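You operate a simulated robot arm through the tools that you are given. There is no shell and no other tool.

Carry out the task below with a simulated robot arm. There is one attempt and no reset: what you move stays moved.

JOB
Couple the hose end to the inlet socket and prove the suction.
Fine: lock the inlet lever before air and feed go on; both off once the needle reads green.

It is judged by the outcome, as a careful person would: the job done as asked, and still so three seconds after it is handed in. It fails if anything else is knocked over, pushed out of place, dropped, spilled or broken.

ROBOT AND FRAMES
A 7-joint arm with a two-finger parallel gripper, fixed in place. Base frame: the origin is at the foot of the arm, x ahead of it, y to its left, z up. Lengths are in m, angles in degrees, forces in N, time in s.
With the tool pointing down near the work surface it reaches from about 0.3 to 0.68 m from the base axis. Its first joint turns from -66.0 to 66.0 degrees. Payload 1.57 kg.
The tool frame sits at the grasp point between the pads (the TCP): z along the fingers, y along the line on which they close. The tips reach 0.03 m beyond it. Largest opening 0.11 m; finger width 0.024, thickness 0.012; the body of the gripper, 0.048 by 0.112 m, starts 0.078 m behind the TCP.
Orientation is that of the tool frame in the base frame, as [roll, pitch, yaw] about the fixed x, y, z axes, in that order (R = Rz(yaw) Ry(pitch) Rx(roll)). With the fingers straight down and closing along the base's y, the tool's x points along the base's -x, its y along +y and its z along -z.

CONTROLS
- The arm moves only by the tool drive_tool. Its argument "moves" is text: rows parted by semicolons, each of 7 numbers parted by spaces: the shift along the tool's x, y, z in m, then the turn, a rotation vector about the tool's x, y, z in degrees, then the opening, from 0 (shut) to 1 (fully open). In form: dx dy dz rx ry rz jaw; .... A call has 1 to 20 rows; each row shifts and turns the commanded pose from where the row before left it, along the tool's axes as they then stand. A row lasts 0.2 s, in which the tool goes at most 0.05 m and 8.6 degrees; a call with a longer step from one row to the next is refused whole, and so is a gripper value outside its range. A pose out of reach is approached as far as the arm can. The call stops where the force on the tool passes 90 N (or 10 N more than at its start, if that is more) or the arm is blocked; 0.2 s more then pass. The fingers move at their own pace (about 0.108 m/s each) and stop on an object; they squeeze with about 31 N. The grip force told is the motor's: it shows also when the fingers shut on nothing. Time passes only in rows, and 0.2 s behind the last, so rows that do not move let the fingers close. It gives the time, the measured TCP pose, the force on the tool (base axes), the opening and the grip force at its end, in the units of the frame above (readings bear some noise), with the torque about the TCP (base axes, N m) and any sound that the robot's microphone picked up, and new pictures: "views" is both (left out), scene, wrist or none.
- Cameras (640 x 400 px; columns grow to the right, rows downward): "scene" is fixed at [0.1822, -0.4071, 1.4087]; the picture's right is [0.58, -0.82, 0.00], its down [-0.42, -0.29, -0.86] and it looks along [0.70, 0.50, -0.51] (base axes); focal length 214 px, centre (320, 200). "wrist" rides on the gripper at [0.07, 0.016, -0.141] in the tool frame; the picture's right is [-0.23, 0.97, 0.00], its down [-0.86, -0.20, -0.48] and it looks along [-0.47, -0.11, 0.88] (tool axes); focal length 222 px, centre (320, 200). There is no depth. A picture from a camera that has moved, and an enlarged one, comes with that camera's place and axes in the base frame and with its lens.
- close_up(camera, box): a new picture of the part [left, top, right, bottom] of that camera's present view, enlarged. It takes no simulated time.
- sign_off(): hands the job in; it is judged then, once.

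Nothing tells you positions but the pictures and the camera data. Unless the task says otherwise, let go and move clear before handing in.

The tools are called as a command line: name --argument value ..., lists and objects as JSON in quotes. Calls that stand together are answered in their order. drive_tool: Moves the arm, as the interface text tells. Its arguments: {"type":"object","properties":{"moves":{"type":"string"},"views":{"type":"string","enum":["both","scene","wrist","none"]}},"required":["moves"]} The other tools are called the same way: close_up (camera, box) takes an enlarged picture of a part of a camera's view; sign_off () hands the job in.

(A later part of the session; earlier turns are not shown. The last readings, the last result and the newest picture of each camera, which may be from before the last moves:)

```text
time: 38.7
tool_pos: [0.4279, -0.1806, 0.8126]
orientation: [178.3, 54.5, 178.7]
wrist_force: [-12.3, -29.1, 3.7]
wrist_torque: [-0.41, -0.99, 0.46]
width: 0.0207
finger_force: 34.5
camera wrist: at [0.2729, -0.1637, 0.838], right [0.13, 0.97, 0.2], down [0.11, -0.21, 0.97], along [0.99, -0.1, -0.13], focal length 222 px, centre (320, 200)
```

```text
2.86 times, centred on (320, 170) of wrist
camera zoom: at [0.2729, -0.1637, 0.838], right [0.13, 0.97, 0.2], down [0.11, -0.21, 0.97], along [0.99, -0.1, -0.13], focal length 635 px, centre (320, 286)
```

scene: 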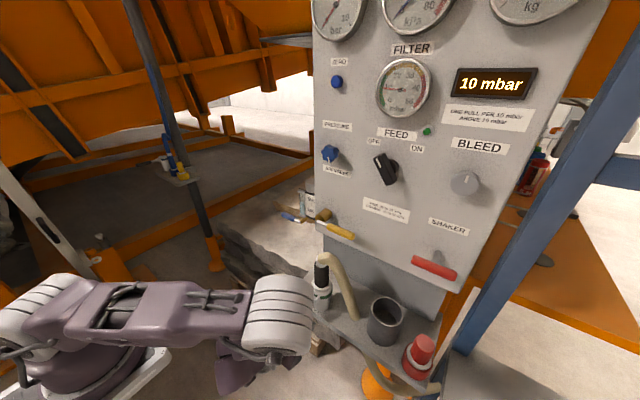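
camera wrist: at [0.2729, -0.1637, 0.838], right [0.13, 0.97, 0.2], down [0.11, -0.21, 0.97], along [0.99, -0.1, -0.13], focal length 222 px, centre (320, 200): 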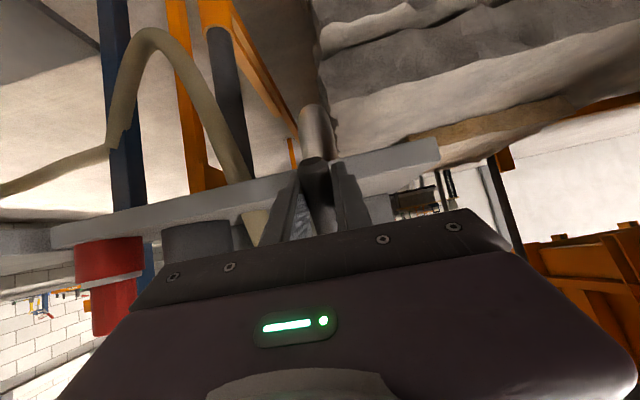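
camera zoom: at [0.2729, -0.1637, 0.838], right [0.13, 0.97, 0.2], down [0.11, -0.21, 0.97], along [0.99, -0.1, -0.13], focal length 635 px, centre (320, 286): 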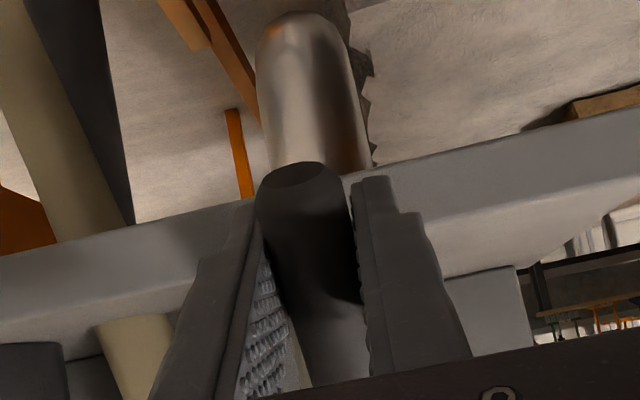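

drive_tool --moves "0 -0.0005 0.0057 0 0 0 0; -0.0004 -0.0005 0.0056 0 0 0 0; 0 0 0 0 0 0 0" --views "both"

close_up --camera "wrist" --box '[240, 100, 400, 240]'

close_up --camera "scene" --box '[230, 250, 380, 390]'

```text
time: 39.5
tool_pos: [0.4373, -0.1798, 0.8066]
orientation: [178.3, 54.6, 178.7]
wrist_force: [-12.7, -19.9, -2.3]
wrist_torque: [-0.5, -0.79, 0.44]
width: 0.0203
finger_force: 34.5
camera wrist: at [0.2826, -0.1641, 0.8319], right [0.13, 0.97, 0.2], down [0.11, -0.22, 0.97], along [0.99, -0.1, -0.13], focal length 222 px, centre (320, 200)
```

scene: 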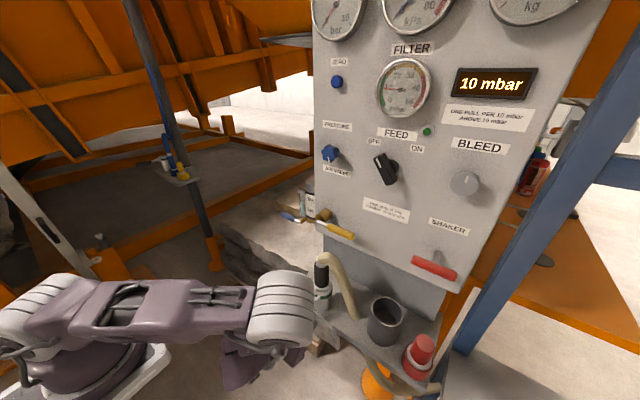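
wrist: 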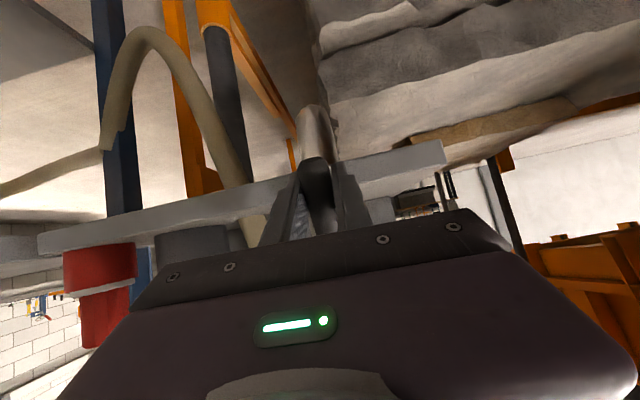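

```text
2.86 times, centred on (320, 170) of wrist
camera zoom: at [0.2826, -0.1641, 0.8319], right [0.13, 0.97, 0.2], down [0.11, -0.22, 0.97], along [0.99, -0.1, -0.13], focal length 635 px, centre (320, 286)
```

zoom: 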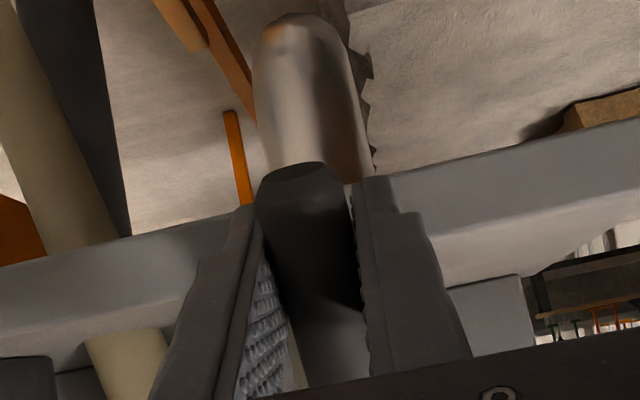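

```text
2.86 times, centred on (305, 320) of scene
camera zoom: at [0.182, -0.4075, 1.4086], right [0.58, -0.82, 0.0], down [-0.42, -0.29, -0.86], along [0.7, 0.5, -0.51], focal length 613 px, centre (363, -143)
```

zoom: 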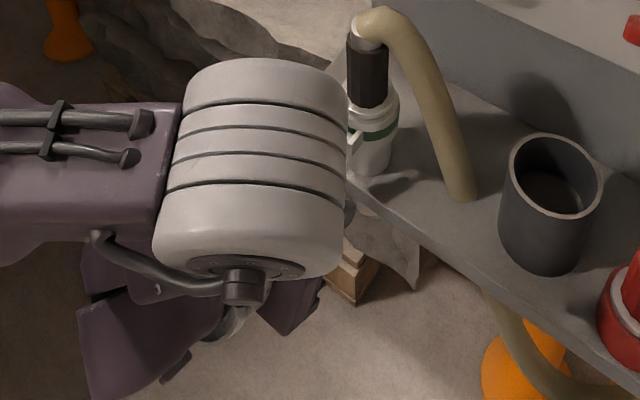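

drive_tool --moves "-0.0007 -0.0003 0.0042 0 0 0 0; -0.0008 -0.0002 0.0041 0 0 0 0; 0 0 0 0 0 0 0" --views "wrist"

close_up --camera "wrist" --box '[240, 100, 400, 240]'

```text
time: 40.3
tool_pos: [0.4453, -0.1801, 0.8031]
orientation: [178.2, 54.4, 178.8]
wrist_force: [-12.5, -12.2, -4.0]
wrist_torque: [-0.39, -0.8, 0.3]
width: 0.0207
finger_force: 33.6
camera wrist: at [0.29, -0.1642, 0.8283], right [0.13, 0.97, 0.2], down [0.11, -0.22, 0.97], along [0.99, -0.1, -0.13], focal length 222 px, centre (320, 200)
```

wrist: 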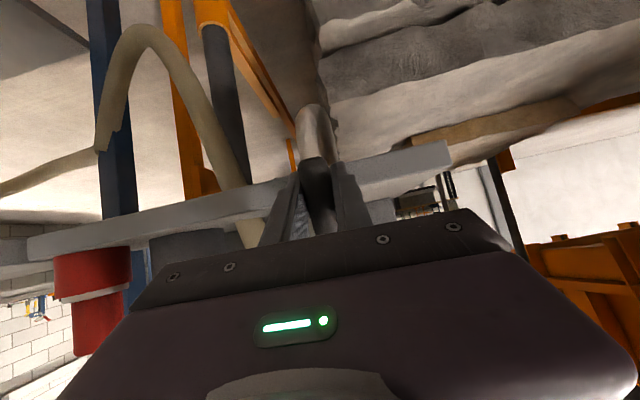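

```text
2.86 times, centred on (320, 170) of wrist
camera zoom: at [0.29, -0.1642, 0.8283], right [0.13, 0.97, 0.2], down [0.11, -0.22, 0.97], along [0.99, -0.1, -0.13], focal length 635 px, centre (320, 286)
```

zoom: 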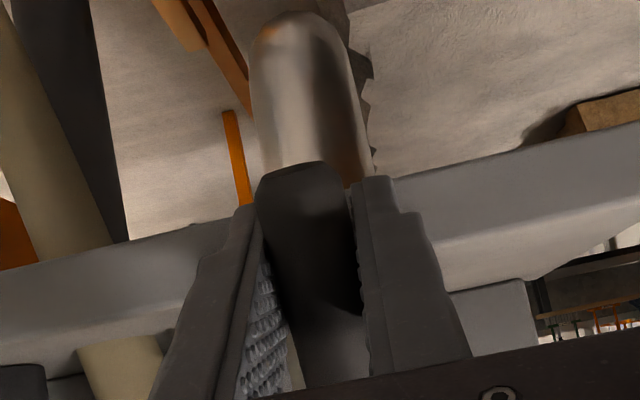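

The lever is about 70° down, and my fingertips are getting close to the shelf edge. I'll let go, back off and look at it before pushing it home with closed fingers.

drive_tool --moves "0 0 0 0 0 0 0.3; 0 0 0 0 0 0 0.5; 0 0 0 0 0 0 0.5; 0 0 -0.03 0 0 0 0.5; 0 0 -0.04 0 0 0 0.5; 0 0 0 0 0 0 0.5" --views "both"

close_up --camera "wrist" --box '[220, 80, 420, 240]'

close_up --camera "scene" --box '[260, 250, 370, 350]'

```text
time: 41.7
tool_pos: [0.4121, -0.181, 0.8264]
orientation: [178.5, 54.6, 178.9]
wrist_force: [0.7, -0.3, -0.7]
wrist_torque: [0.0, -0.01, 0.03]
width: 0.0549
finger_force: 0.1
out of reach, approached as far as the arm can: row 5
camera wrist: at [0.2572, -0.1654, 0.8514], right [0.13, 0.97, 0.2], down [0.11, -0.21, 0.97], along [0.99, -0.1, -0.13], focal length 222 px, centre (320, 200)
```

scene: 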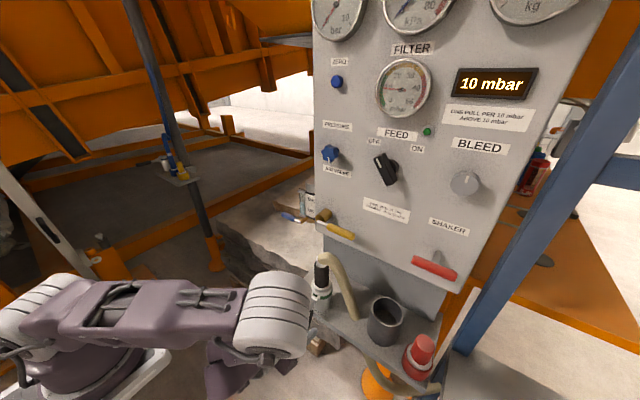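
wrist: 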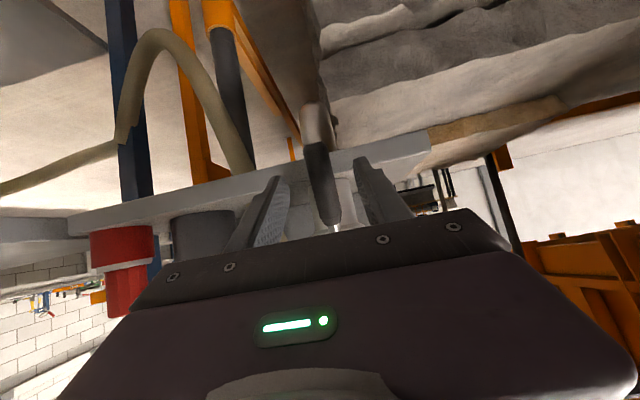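

```text
2.50 times, centred on (320, 160) of wrist
camera zoom: at [0.2572, -0.1654, 0.8514], right [0.13, 0.97, 0.2], down [0.11, -0.21, 0.97], along [0.99, -0.1, -0.13], focal length 555 px, centre (320, 300)
```

zoom: 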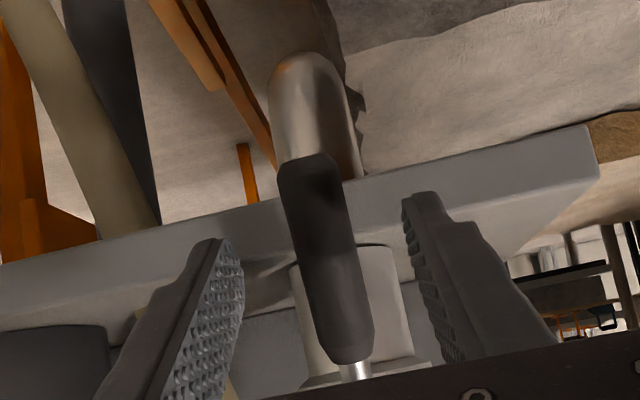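

```text
4.00 times, centred on (315, 300) of scene
camera zoom: at [0.1822, -0.4071, 1.4087], right [0.58, -0.82, 0.0], down [-0.42, -0.29, -0.86], along [0.7, 0.5, -0.51], focal length 858 px, centre (340, -200)
```

zoom: 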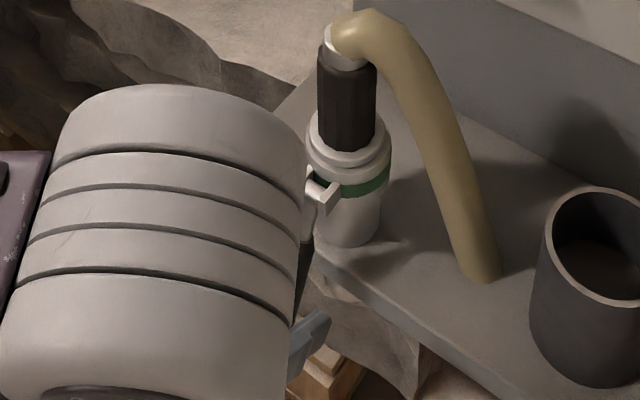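

The lever stays where I left it. I'll back off a little, close the fingers and then push the handle home with the fingertips.

drive_tool --moves "-0.0024 0 -0.014 0 4 0 0.5; -0.0024 0 -0.014 0 4 0 0.5; 0 0 0 0 0 0 0.2; 0 0 0 0 0 0 0; 0 0 0 0 0 0 0" --views "both"

close_up --camera "wrist" --box '[220, 80, 420, 240]'

```text
time: 42.9
tool_pos: [0.4156, -0.1879, 0.8509]
orientation: [178.6, 46.5, 179.2]
wrist_force: [-12.1, 5.1, 3.5]
wrist_torque: [0.07, 0.05, 0.26]
width: 0.0
finger_force: 21.0
out of reach, approached as far as the arm can: row 1, 2
camera wrist: at [0.2665, -0.1715, 0.8973], right [0.15, 0.97, 0.18], down [0.24, -0.21, 0.95], along [0.96, -0.1, -0.27], focal length 222 px, centre (320, 200)
```

scene: 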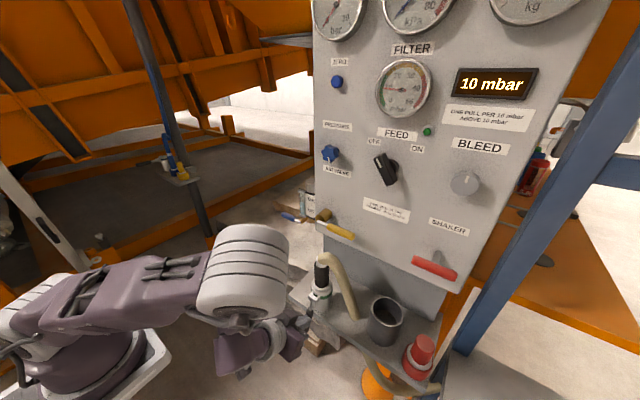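
wrist: 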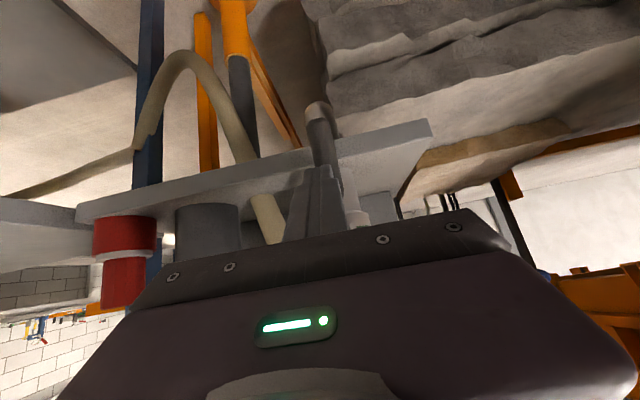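

```text
2.50 times, centred on (320, 160) of wrist
camera zoom: at [0.2665, -0.1715, 0.8973], right [0.15, 0.97, 0.18], down [0.24, -0.21, 0.95], along [0.96, -0.1, -0.27], focal length 555 px, centre (320, 300)
```

zoom: 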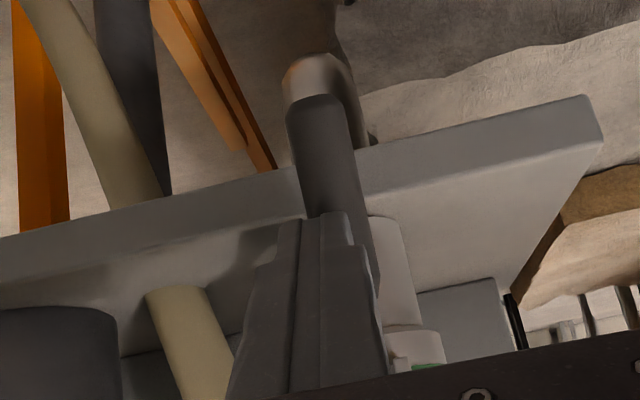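

The fingers are shut but too high and slightly off to the side, and the arm is near its inner reach limit at this tilt. I'll reduce the tilt, re-centre on the handle and lower before pushing.

drive_tool --moves "0.0034 0.002 -0.0036 0 4 0 0; 0.0034 0.002 -0.0036 0 4 0 0; 0.0039 0.002 -0.0031 0 4 0 0; 0.0039 0.002 -0.0031 0 4 0 0; 0 0 0 0 0 0 0" --views "both"

close_up --camera "wrist" --box '[220, 80, 420, 240]'

close_up --camera "scene" --box '[260, 250, 370, 350]'

```text
time: 44.1
tool_pos: [0.3978, -0.1788, 0.8527]
orientation: [178.9, 30.6, 179.6]
wrist_force: [0.4, -0.1, -1.3]
wrist_torque: [0.03, -0.05, -0.03]
width: 0.0
finger_force: 21.2
camera wrist: at [0.2666, -0.1633, 0.9383], right [0.19, 0.97, 0.13], down [0.49, -0.21, 0.84], along [0.85, -0.1, -0.52], focal length 222 px, centre (320, 200)
```

scene: 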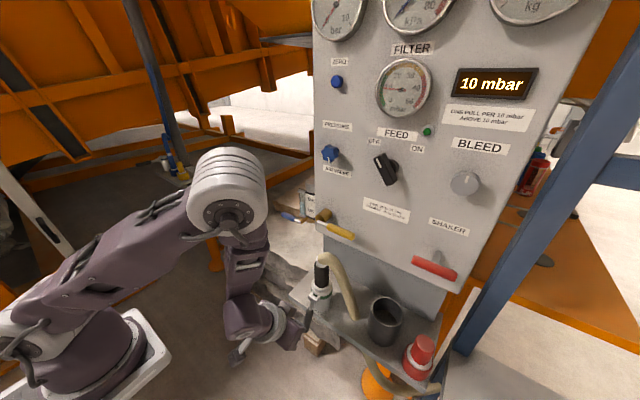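
wrist: 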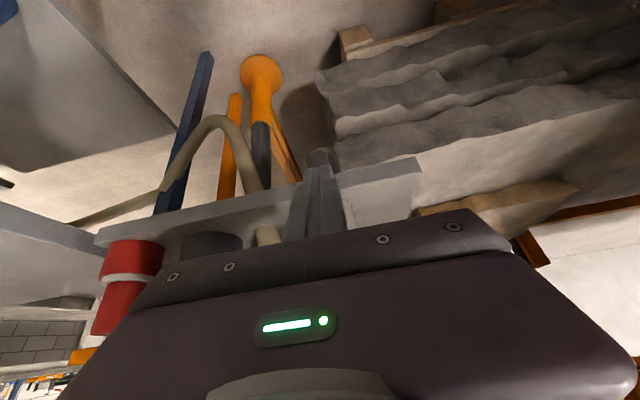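

```text
2.50 times, centred on (320, 160) of wrist
camera zoom: at [0.2666, -0.1633, 0.9383], right [0.19, 0.97, 0.13], down [0.49, -0.21, 0.84], along [0.85, -0.1, -0.52], focal length 555 px, centre (320, 300)
```

zoom: 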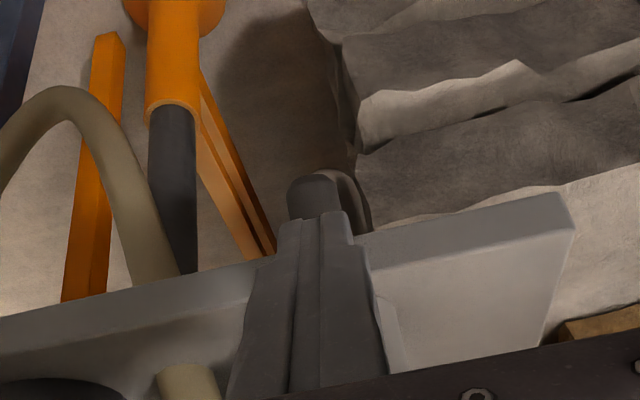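

```text
4.00 times, centred on (315, 300) of scene
camera zoom: at [0.1822, -0.4071, 1.4087], right [0.58, -0.82, 0.0], down [-0.42, -0.29, -0.86], along [0.7, 0.5, -0.51], focal length 858 px, centre (340, -200)
```

zoom: 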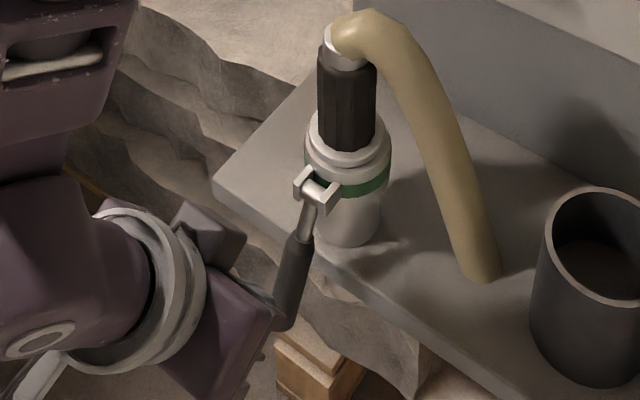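

The arm is back in a comfortable pose. The lever hangs at about 69.5° below horizontal. I'll lower the closed fingers and push it gently towards the socket body.

drive_tool --moves "0.0143 0 0.0241 0 0 0 0; -0.0043 0 0.0026 0 0 0 0; -0.0043 0 0.0025 0 0 0 0; -0.0043 0 0.0026 0 0 0 0; -0.0043 0 0.0025 0 0 0 0; 0 0 0 0 0 0 0" --views "scene"

close_up --camera "scene" --box '[260, 250, 370, 350]'

```text
time: 45.5
tool_pos: [0.4064, -0.1783, 0.8217]
orientation: [178.5, 29.0, 178.7]
wrist_force: [-33.8, 2.1, 43.9]
wrist_torque: [0.02, -0.4, 0.05]
width: 0.0001
finger_force: 21.6
stopped in row 6: the force on the tool passed its limit at 90 N (the readings are from after the stop); the commanded pose is now the measured one
```

scene: 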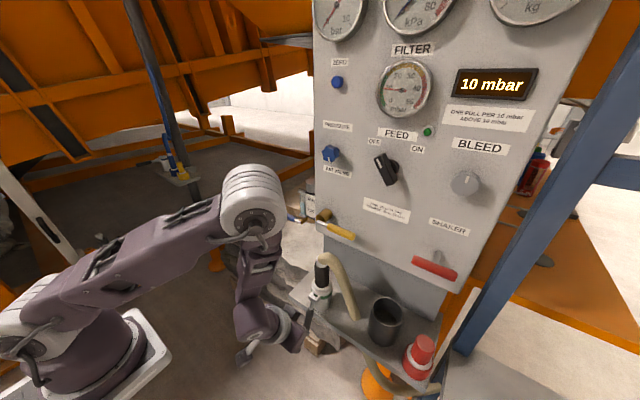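

```text
4.00 times, centred on (315, 300) of scene
camera zoom: at [0.1809, -0.4068, 1.409], right [0.58, -0.82, 0.0], down [-0.42, -0.29, -0.86], along [0.7, 0.5, -0.51], focal length 858 px, centre (340, -200)
```

zoom: 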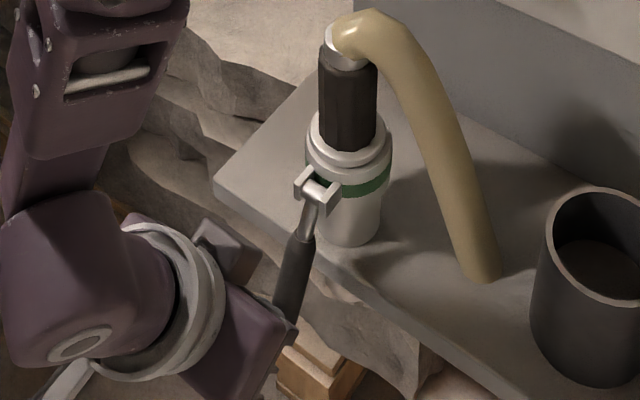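

The push met firm resistance, so the lever may be at its stop. I'll back the fingers off a little, re-check its angle, and press once more squarely.

drive_tool --moves "0.0086 0 -0.0051 0 0 0 0; 0.0086 0 -0.0051 0 0 0 0; 0 0 0 0 0 0 0" --views "wrist"

close_up --camera "scene" --box '[260, 250, 370, 350]'

close_up --camera "wrist" --box '[260, 100, 380, 220]'

```text
time: 46.3
tool_pos: [0.3899, -0.178, 0.8226]
orientation: [178.6, 29.3, 178.9]
wrist_force: [-1.3, -0.8, 0.0]
wrist_torque: [-0.02, 0.0, 0.01]
width: 0.0
finger_force: 21.2
camera wrist: at [0.2594, -0.1624, 0.9118], right [0.2, 0.97, 0.13], down [0.51, -0.22, 0.83], along [0.84, -0.1, -0.54], focal length 222 px, centre (320, 200)
```

wrist: 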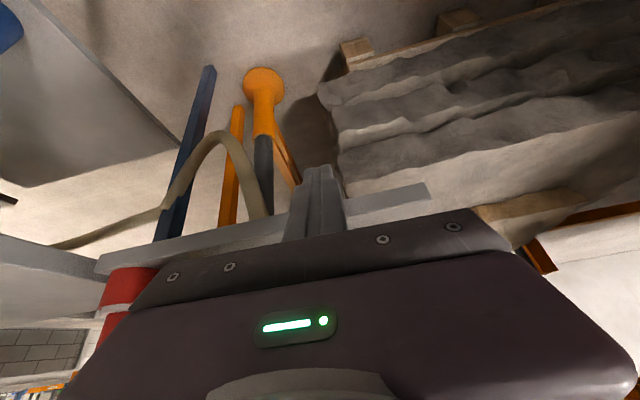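

```text
4.00 times, centred on (315, 300) of scene
camera zoom: at [0.1822, -0.4071, 1.4087], right [0.58, -0.82, 0.0], down [-0.42, -0.29, -0.86], along [0.7, 0.5, -0.51], focal length 858 px, centre (340, -200)
```

zoom: 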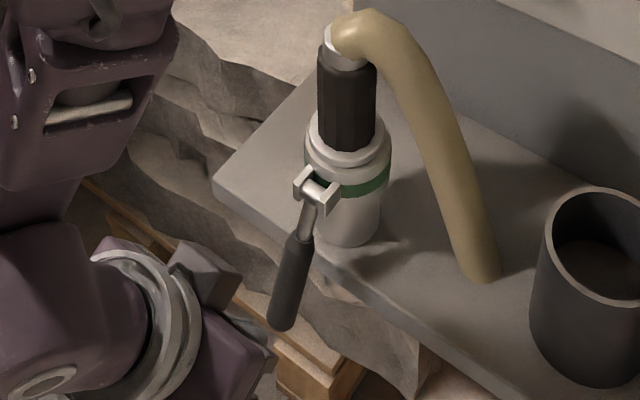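

```text
3.33 times, centred on (320, 160) of wrist
camera zoom: at [0.2594, -0.1624, 0.9118], right [0.2, 0.97, 0.13], down [0.51, -0.22, 0.83], along [0.84, -0.1, -0.54], focal length 740 px, centre (320, 333)
```

zoom: 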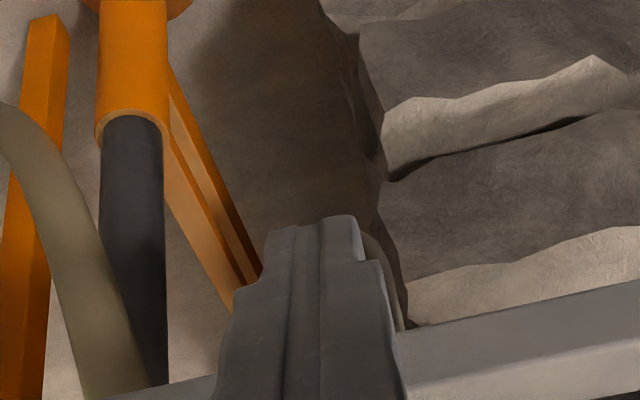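

drive_tool --moves "0.0039 0 0.007 0 0 0 0; -0.0052 0 0.0029 0 0 0 0; -0.0052 0 0.003 0 0 0 0; -0.0026 0 0.0015 0 0 0 0; 0 0 0 0 0 0 0" --views "none"

close_up --camera "scene" --box '[260, 250, 370, 350]'

```text
time: 47.5
tool_pos: [0.4021, -0.178, 0.8132]
orientation: [178.4, 28.9, 178.8]
wrist_force: [-29.5, -2.5, 8.1]
wrist_torque: [-0.08, 0.45, -0.09]
width: 0.0001
finger_force: 21.5
```

```text
4.00 times, centred on (315, 300) of scene
camera zoom: at [0.1814, -0.4071, 1.4088], right [0.58, -0.82, 0.0], down [-0.42, -0.29, -0.86], along [0.7, 0.5, -0.51], focal length 858 px, centre (340, -200)
```

zoom: 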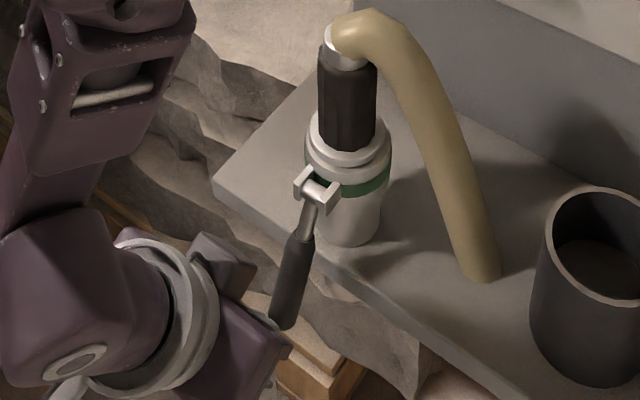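

drive_tool --moves "-0.0022 0 0.0012 0 0 0 0; -0.0022 0 0.0012 0 0 0 0; 0 0 0 0 0 0 0" --views "none"

close_up --camera "scene" --box '[260, 250, 370, 350]'

```text
time: 48.3
tool_pos: [0.4026, -0.1786, 0.8123]
orientation: [178.4, 28.3, 178.5]
wrist_force: [-59.3, -5.8, 13.3]
wrist_torque: [0.1, 0.86, -0.29]
width: 0.0
finger_force: 21.3
```

```text
4.00 times, centred on (315, 300) of scene
camera zoom: at [0.1807, -0.4072, 1.4089], right [0.58, -0.82, 0.0], down [-0.41, -0.29, -0.86], along [0.7, 0.5, -0.51], focal length 858 px, centre (340, -200)
```

zoom: 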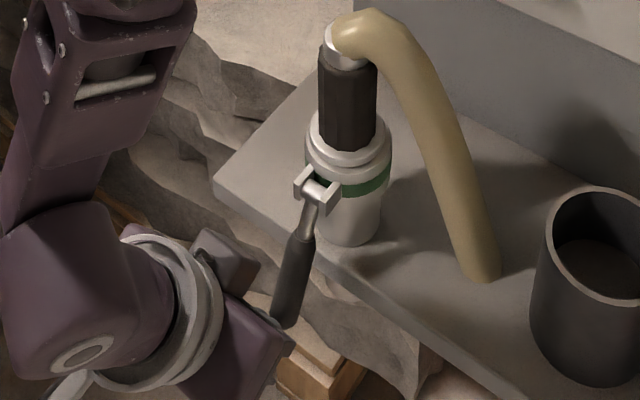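

The force climbs to 60 N with no movement, so the lever is hard on its stop at about 70° and locked. I'll retreat upwards, then square up to the panel.

drive_tool --moves "0.0131 0 -0.0073 0 0 0 0; 0.0131 0 -0.0073 0 0 0 0; -0.0218 0 -0.0394 0 0 0 0; -0.0218 0 -0.0394 0 0 0 0; -0.0218 0 -0.0394 0 0 0 0; -0.0218 0 -0.0394 0 0 0 0; -0.0218 0 -0.0394 0 0 0 0; -0.0218 0 -0.0394 0 0 0 0; 0 0 0 0 -8.5 0 0; 0 0 0 0 -8.5 0 0; 0 0 0 0 -8.5 0 0; 0 0 0 0 -8.5 0 0; 0 0 0 0 0 0 0" --views "both"

close_up --camera "scene" --box '[260, 240, 380, 350]'

```text
time: 51.1
tool_pos: [0.4509, -0.1824, 1.1031]
orientation: [179.4, 49.9, 179.6]
wrist_force: [0.6, 0.7, 0.6]
wrist_torque: [0.01, 0.0, -0.03]
width: 0.0
finger_force: 21.0
out of reach, approached as far as the arm can: row 5, 6, 9, 10, 11, 12
camera wrist: at [0.2976, -0.1656, 1.1403], right [0.15, 0.97, 0.18], down [0.18, -0.21, 0.96], along [0.97, -0.11, -0.21], focal length 222 px, centre (320, 200)
```

scene: 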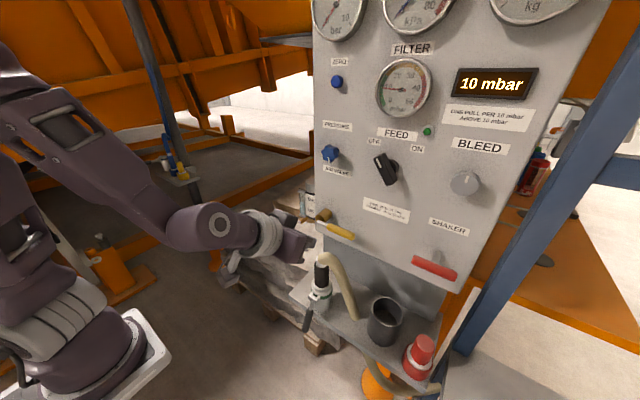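
wrist: 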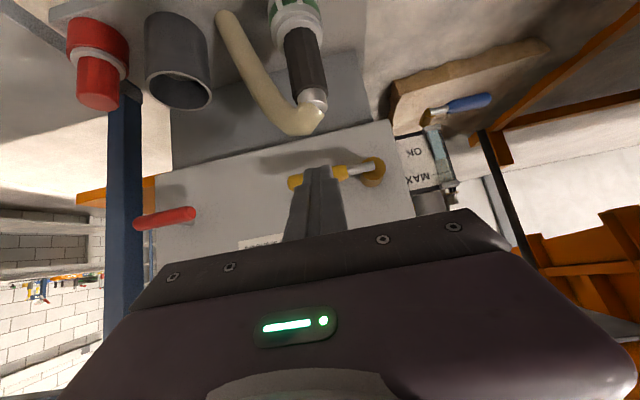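

```text
3.64 times, centred on (320, 295) of scene
camera zoom: at [0.1822, -0.4071, 1.4087], right [0.58, -0.82, 0.0], down [-0.42, -0.29, -0.86], along [0.7, 0.5, -0.51], focal length 780 px, centre (320, -146)
```

zoom: 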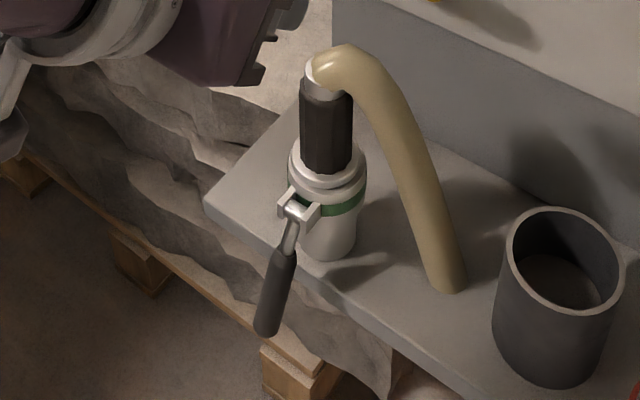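

close_up --camera "wrist" --box '[240, 110, 440, 230]'

close_up --camera "scene" --box '[290, 180, 390, 260]'

```text
3.20 times, centred on (340, 170) of wrist
camera zoom: at [0.2976, -0.1656, 1.1403], right [0.15, 0.97, 0.18], down [0.18, -0.21, 0.96], along [0.97, -0.11, -0.21], focal length 711 px, centre (256, 296)
```

zoom: 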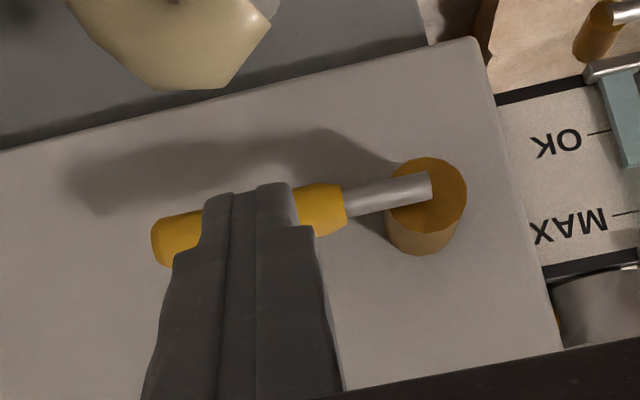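

```text
5.00 times, centred on (340, 220) of scene
camera zoom: at [0.1822, -0.4071, 1.4087], right [0.58, -0.82, 0.0], down [-0.42, -0.29, -0.86], along [0.7, 0.5, -0.51], focal length 1072 px, centre (220, 100)
```

zoom: 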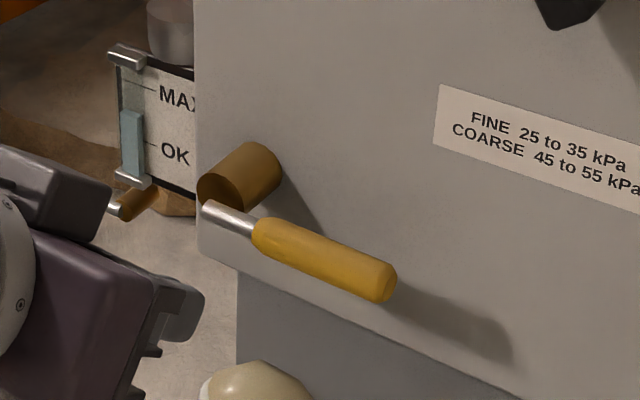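

I place the yellow valve lever from its pivot at (0.572, -0.12, 1.05) to its tip at (0.5785, -0.231, 1.047), pointing right. I'll come in from above with closed fingers at a moderate tilt and test gently whether it turns down.

drive_tool --moves "0 0 0 0 8.3 0 0; 0 0 0 0 8.3 0 0; 0 0 0 0 8.3 0 0; -0.0367 -0.011 0.0098 0 0 0 0; -0.0367 -0.011 0.0098 0 0 0 0; -0.0367 -0.011 0.0098 0 0 0 0; 0 0 0 0 0 0 0" --views "both"

close_up --camera "wrist" --box '[240, 110, 440, 230]'

close_up --camera "scene" --box '[290, 160, 390, 260]'

```text
time: 52.7
tool_pos: [0.561, -0.2146, 1.1225]
orientation: [179.6, 24.9, 179.7]
wrist_force: [0.2, 0.5, 0.2]
wrist_torque: [0.04, -0.01, 0.02]
width: 0.0
finger_force: 21.1
camera wrist: at [0.4398, -0.1984, 1.221], right [0.21, 0.97, 0.1], down [0.57, -0.21, 0.79], along [0.79, -0.11, -0.6], focal length 222 px, centre (320, 200)
```

scene: 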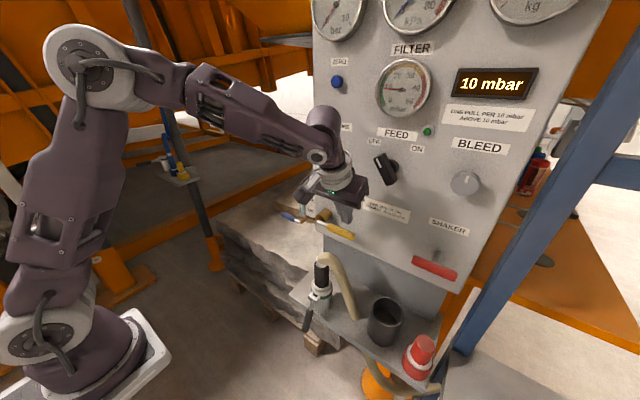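
wrist: 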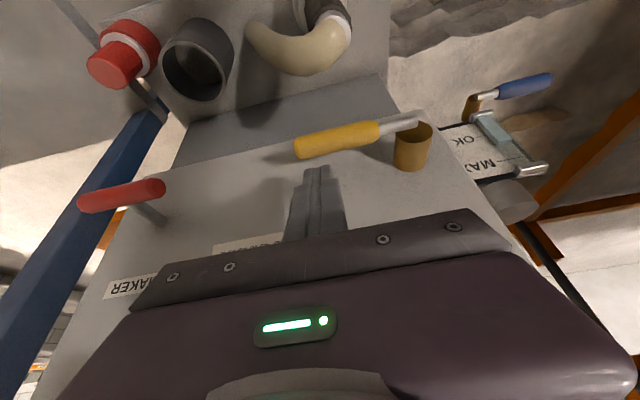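

```text
3.20 times, centred on (340, 170) of wrist
camera zoom: at [0.4398, -0.1984, 1.221], right [0.21, 0.97, 0.1], down [0.57, -0.21, 0.79], along [0.79, -0.11, -0.6], focal length 711 px, centre (256, 296)
```

zoom: 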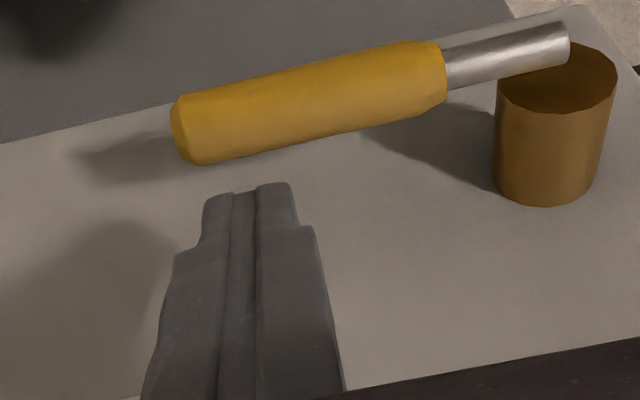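

```text
4.00 times, centred on (340, 210) of scene
camera zoom: at [0.1822, -0.4071, 1.4087], right [0.58, -0.82, 0.0], down [-0.42, -0.29, -0.86], along [0.7, 0.5, -0.51], focal length 858 px, centre (240, 160)
```

zoom: 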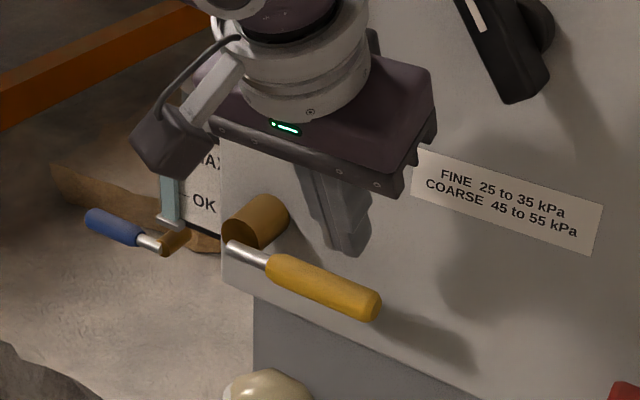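

drive_tool --moves "0.0059 0 0.0127 0 0 0 0; 0.0059 0 0.0127 0 0 0 0; 0.0017 0 0.0036 0 0 0 0; 0.0017 0 0.0036 0 0 0 0; 0 0 0 0 0 0 0" --views "none"

close_up --camera "wrist" --box '[240, 110, 440, 230]'

close_up --camera "scene" --box '[290, 160, 390, 260]'

```text
time: 53.9
tool_pos: [0.5616, -0.2142, 1.087]
orientation: [179.5, 25.0, 179.7]
wrist_force: [-7.6, 2.2, 14.3]
wrist_torque: [0.13, 0.03, -0.11]
width: 0.0001
finger_force: 21.7
```

```text
3.20 times, centred on (340, 170) of wrist
camera zoom: at [0.4391, -0.1984, 1.1853], right [0.21, 0.97, 0.1], down [0.57, -0.21, 0.79], along [0.79, -0.11, -0.6], focal length 711 px, centre (256, 296)
```

zoom: 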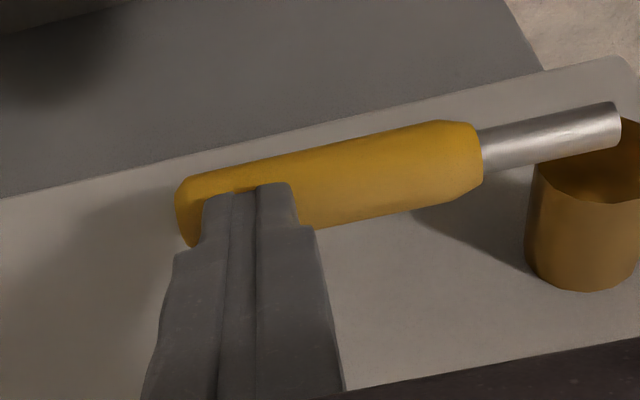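

```text
4.00 times, centred on (340, 210) of scene
camera zoom: at [0.1818, -0.407, 1.4089], right [0.58, -0.82, 0.0], down [-0.42, -0.29, -0.86], along [0.7, 0.5, -0.51], focal length 858 px, centre (240, 160)
```

zoom: 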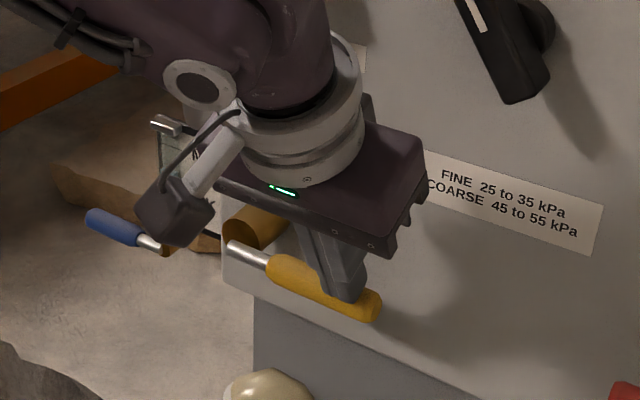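

Contact is light, at about 16 N. I'll press a bit further in small steps to see whether it turns.

drive_tool --moves "0.0013 0 0.0027 0 0 0 0; 0.0013 0 0.0027 0 0 0 0; 0.0013 0 0.0027 0 0 0 0; 0 0 0 0 0 0 0" --views "none"

close_up --camera "wrist" --box '[240, 110, 440, 230]'

close_up --camera "scene" --box '[290, 160, 390, 260]'

```text
time: 54.9
tool_pos: [0.5622, -0.2152, 1.085]
orientation: [179.6, 25.9, 179.7]
wrist_force: [-27.0, 12.6, 83.3]
wrist_torque: [0.79, -0.21, -0.36]
width: 0.0
finger_force: 20.9
```

```text
3.20 times, centred on (340, 170) of wrist
camera zoom: at [0.4376, -0.1981, 1.1808], right [0.21, 0.97, 0.1], down [0.56, -0.2, 0.8], along [0.8, -0.11, -0.59], focal length 711 px, centre (256, 296)
```

zoom: 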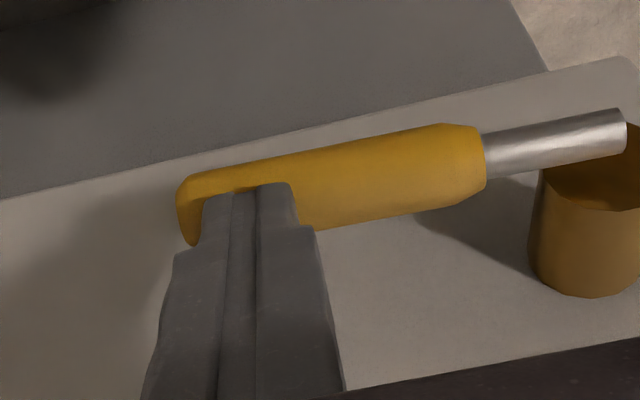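

```text
4.00 times, centred on (340, 210) of scene
camera zoom: at [0.1798, -0.4062, 1.4094], right [0.58, -0.82, 0.0], down [-0.41, -0.3, -0.86], along [0.7, 0.5, -0.51], focal length 858 px, centre (240, 160)
```

zoom: 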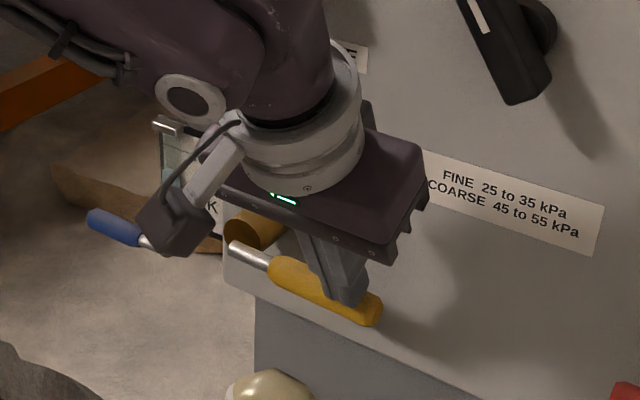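

It is firmly blocked downward, with 83 N and no movement, so the valve must open upward. I'll back off, tilt the tool more and come in under the lever.

drive_tool --moves "-0.0129 0 -0.0271 0 0 0 0; 0.0406 -0.0025 -0.0194 0 0 0 0; 0.0406 -0.0025 -0.0194 0 0 0 0; 0 0 0 0 -7.5 0 0; 0 0 0 0 -7.5 0 0; 0 0 0 0 -7.5 0 0; 0 0 0 0 -7.5 0 0; 0 0 0 0 0 0 0" --views "both"

```text
time: 56.7
tool_pos: [0.4717, -0.2203, 1.109]
orientation: [179.3, 55.0, 179.3]
wrist_force: [-0.2, -0.6, 1.1]
wrist_torque: [0.0, 0.01, 0.01]
width: 0.0
finger_force: 21.0
camera wrist: at [0.3165, -0.2036, 1.1318], right [0.13, 0.97, 0.19], down [0.1, -0.21, 0.97], along [0.99, -0.11, -0.12], focal length 222 px, centre (320, 200)
```

scene: 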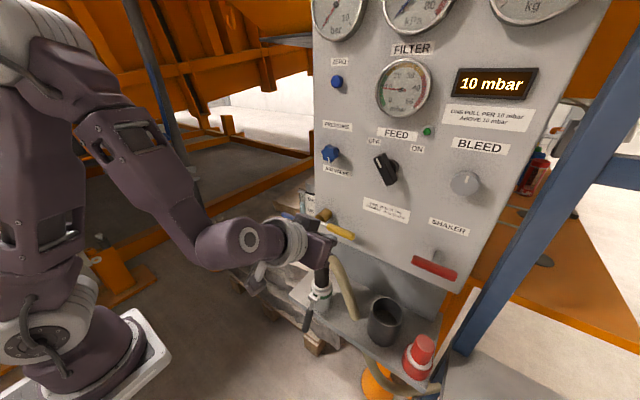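
wrist: 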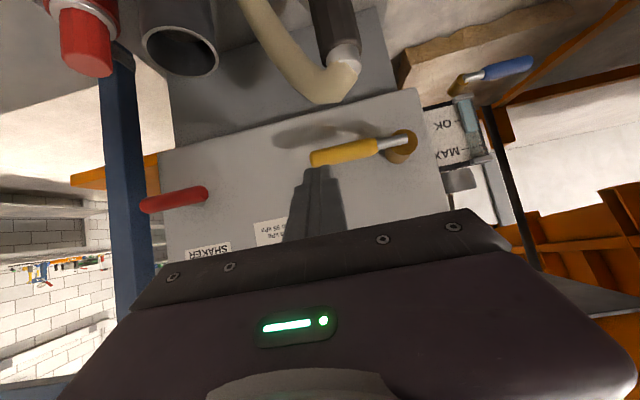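

Tilt 55° is reachable here. Now I'll slide the closed fingers in under the lever, above the hose.

drive_tool --moves "0.0093 0.0035 0.0257 0 0 0 0; 0.0093 0.0035 0.0256 0 0 0 0; 0 0 0.02 0 0 0 0; 0 0 0.02 0 0 0 0; 0 0 0.02 0 0 0 0; 0 0 0 0 0 0 0" --views "both"

close_up --camera "wrist" --box '[240, 110, 440, 230]'

close_up --camera "scene" --box '[290, 190, 390, 290]'

```text
time: 58.1
tool_pos: [0.5532, -0.2142, 1.0275]
orientation: [179.3, 55.0, 179.3]
wrist_force: [-0.3, -0.2, 0.2]
wrist_torque: [-0.01, -0.02, -0.01]
width: 0.0002
finger_force: 21.1
camera wrist: at [0.3979, -0.1964, 1.052], right [0.13, 0.97, 0.19], down [0.1, -0.21, 0.97], along [0.99, -0.11, -0.12], focal length 222 px, centre (320, 200)
```

scene: 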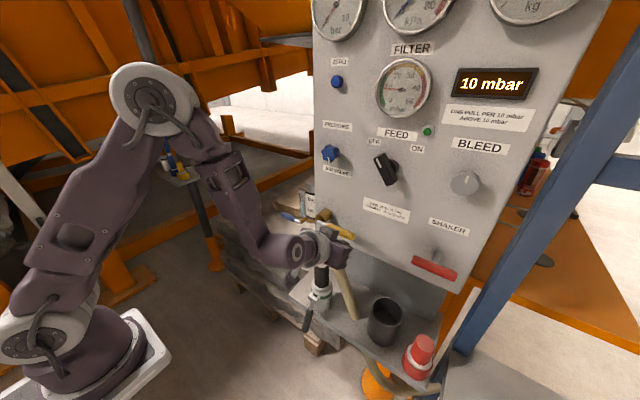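
wrist: 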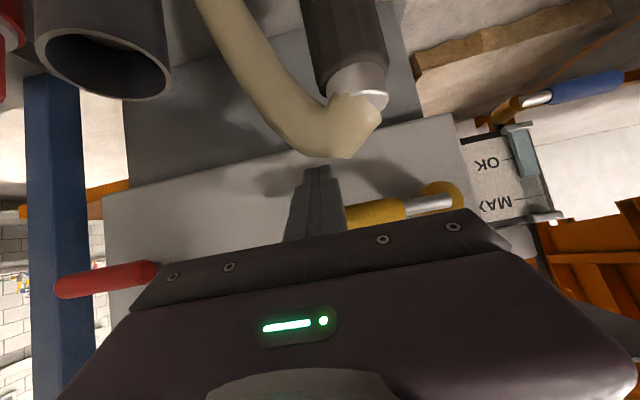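

```text
3.20 times, centred on (340, 170) of wrist
camera zoom: at [0.3979, -0.1964, 1.052], right [0.13, 0.97, 0.19], down [0.1, -0.21, 0.97], along [0.99, -0.11, -0.12], focal length 711 px, centre (256, 296)
```

zoom: 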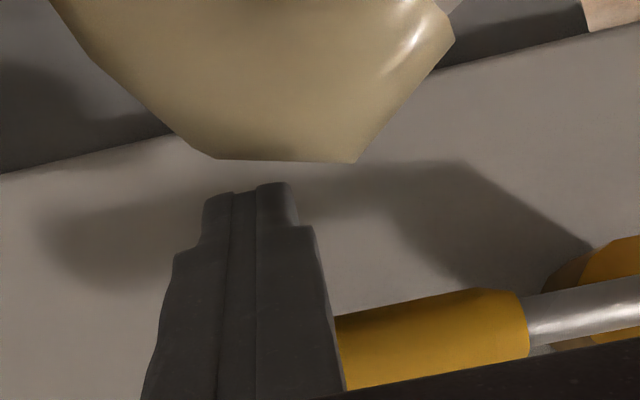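

```text
4.00 times, centred on (340, 240) of scene
camera zoom: at [0.1822, -0.4071, 1.4087], right [0.58, -0.82, 0.0], down [-0.42, -0.29, -0.86], along [0.7, 0.5, -0.51], focal length 858 px, centre (240, 40)
```

zoom: 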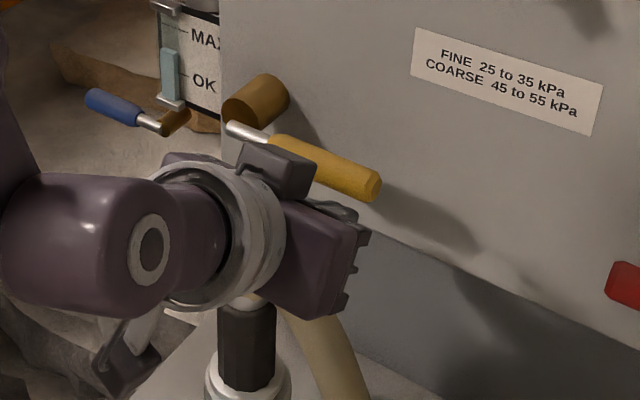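

The fingers are under the lever with no contact yet. I'll push it up along its arc in stages.

drive_tool --moves "-0.009 -0.0022 -0.0062 0 0 0 0; -0.0089 -0.0021 -0.0063 0 0 0 0; -0.0107 0 -0.0075 0 0 0 0; -0.0106 0 -0.0074 0 0 0 0; 0 0 0 0 0 0 0" --views "both"

close_up --camera "scene" --box '[290, 160, 390, 260]'

```text
time: 59.3
tool_pos: [0.5536, -0.2181, 1.0772]
orientation: [179.4, 55.0, 179.3]
wrist_force: [-1.5, 0.4, -0.3]
wrist_torque: [0.0, 0.05, 0.05]
width: 0.0002
finger_force: 20.8
camera wrist: at [0.3977, -0.2011, 1.1005], right [0.13, 0.97, 0.19], down [0.1, -0.21, 0.97], along [0.99, -0.11, -0.12], focal length 222 px, centre (320, 200)
```

scene: 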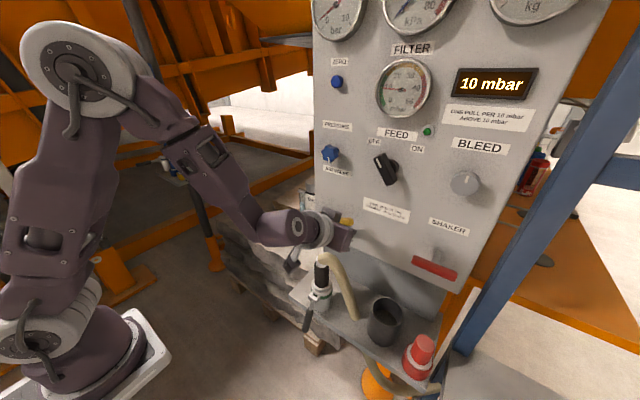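
wrist: 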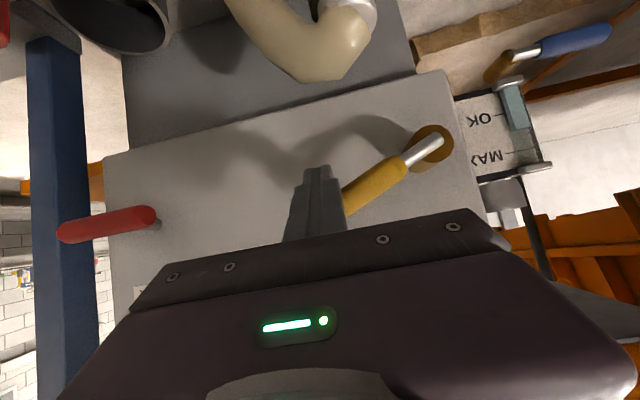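

```text
4.00 times, centred on (340, 210) of scene
camera zoom: at [0.1822, -0.4071, 1.4087], right [0.58, -0.82, 0.0], down [-0.42, -0.29, -0.86], along [0.7, 0.5, -0.51], focal length 858 px, centre (240, 160)
```

zoom: 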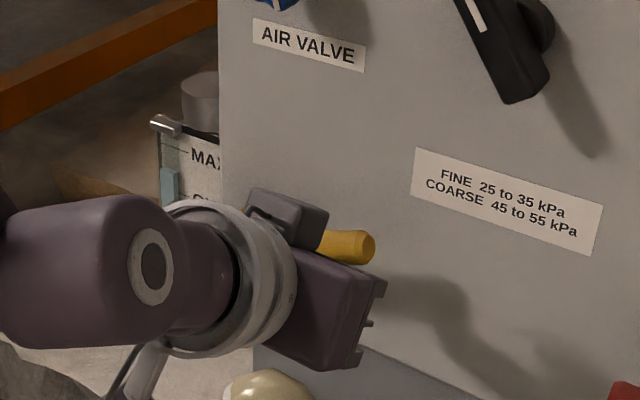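

The lever is rotating upward. I'll continue along the arc.

drive_tool --moves "-0.0102 0.0032 -0.0072 0 0 0 0; -0.0102 0.0033 -0.0071 0 0 0 0; -0.0091 0.0063 -0.0064 0 0 0 0; -0.009 0.0063 -0.0063 0 0 0 0; -0.0074 0.0089 -0.0052 0 0 0 0; -0.0073 0.0089 -0.0051 0 0 0 0; 0 0 0 0 0 0 0" --views "both"

close_up --camera "scene" --box '[300, 0, 480, 130]'

close_up --camera "wrist" --box '[240, 90, 460, 230]'

```text
time: 60.9
tool_pos: [0.5515, -0.1809, 1.142]
orientation: [179.2, 55.1, 179.3]
wrist_force: [-1.0, 0.3, 0.1]
wrist_torque: [-0.03, -0.01, -0.02]
width: 0.0002
finger_force: 21.1
camera wrist: at [0.3976, -0.1637, 1.1663], right [0.13, 0.97, 0.19], down [0.1, -0.21, 0.97], along [0.99, -0.11, -0.12], focal length 222 px, centre (320, 200)
```

scene: 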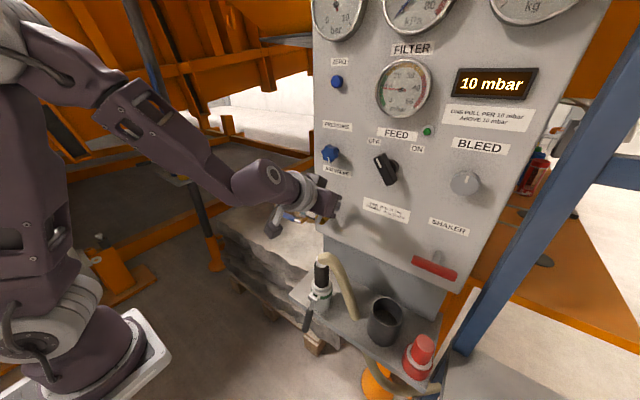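
wrist: 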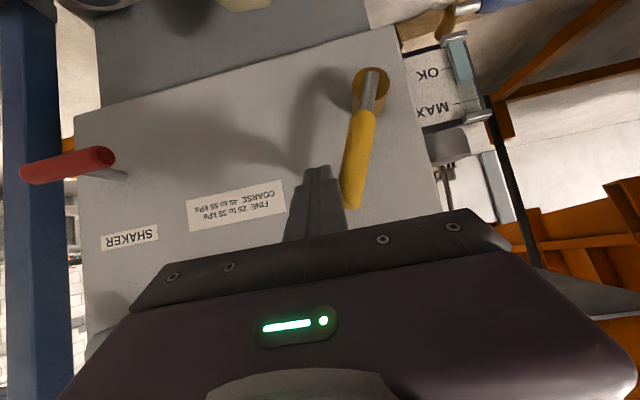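

```text
3.08 times, centred on (390, 65) of scene
camera zoom: at [0.1822, -0.4071, 1.4087], right [0.58, -0.82, 0.0], down [-0.42, -0.29, -0.86], along [0.7, 0.5, -0.51], focal length 660 px, centre (105, 615)
```

zoom: 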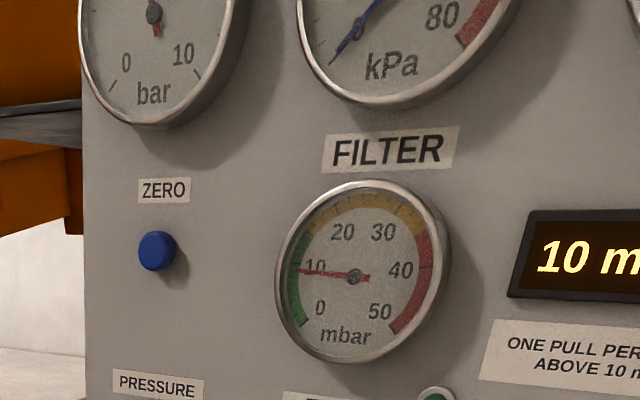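

```text
2.86 times, centred on (350, 160) of wrist
camera zoom: at [0.3976, -0.1637, 1.1663], right [0.13, 0.97, 0.19], down [0.1, -0.21, 0.97], along [0.99, -0.11, -0.12], focal length 635 px, centre (234, 314)
```

zoom: 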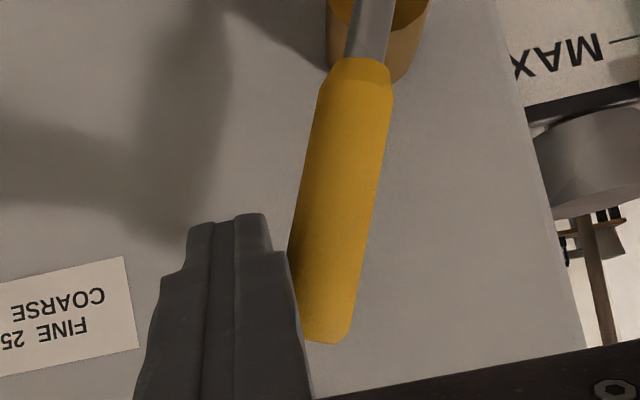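

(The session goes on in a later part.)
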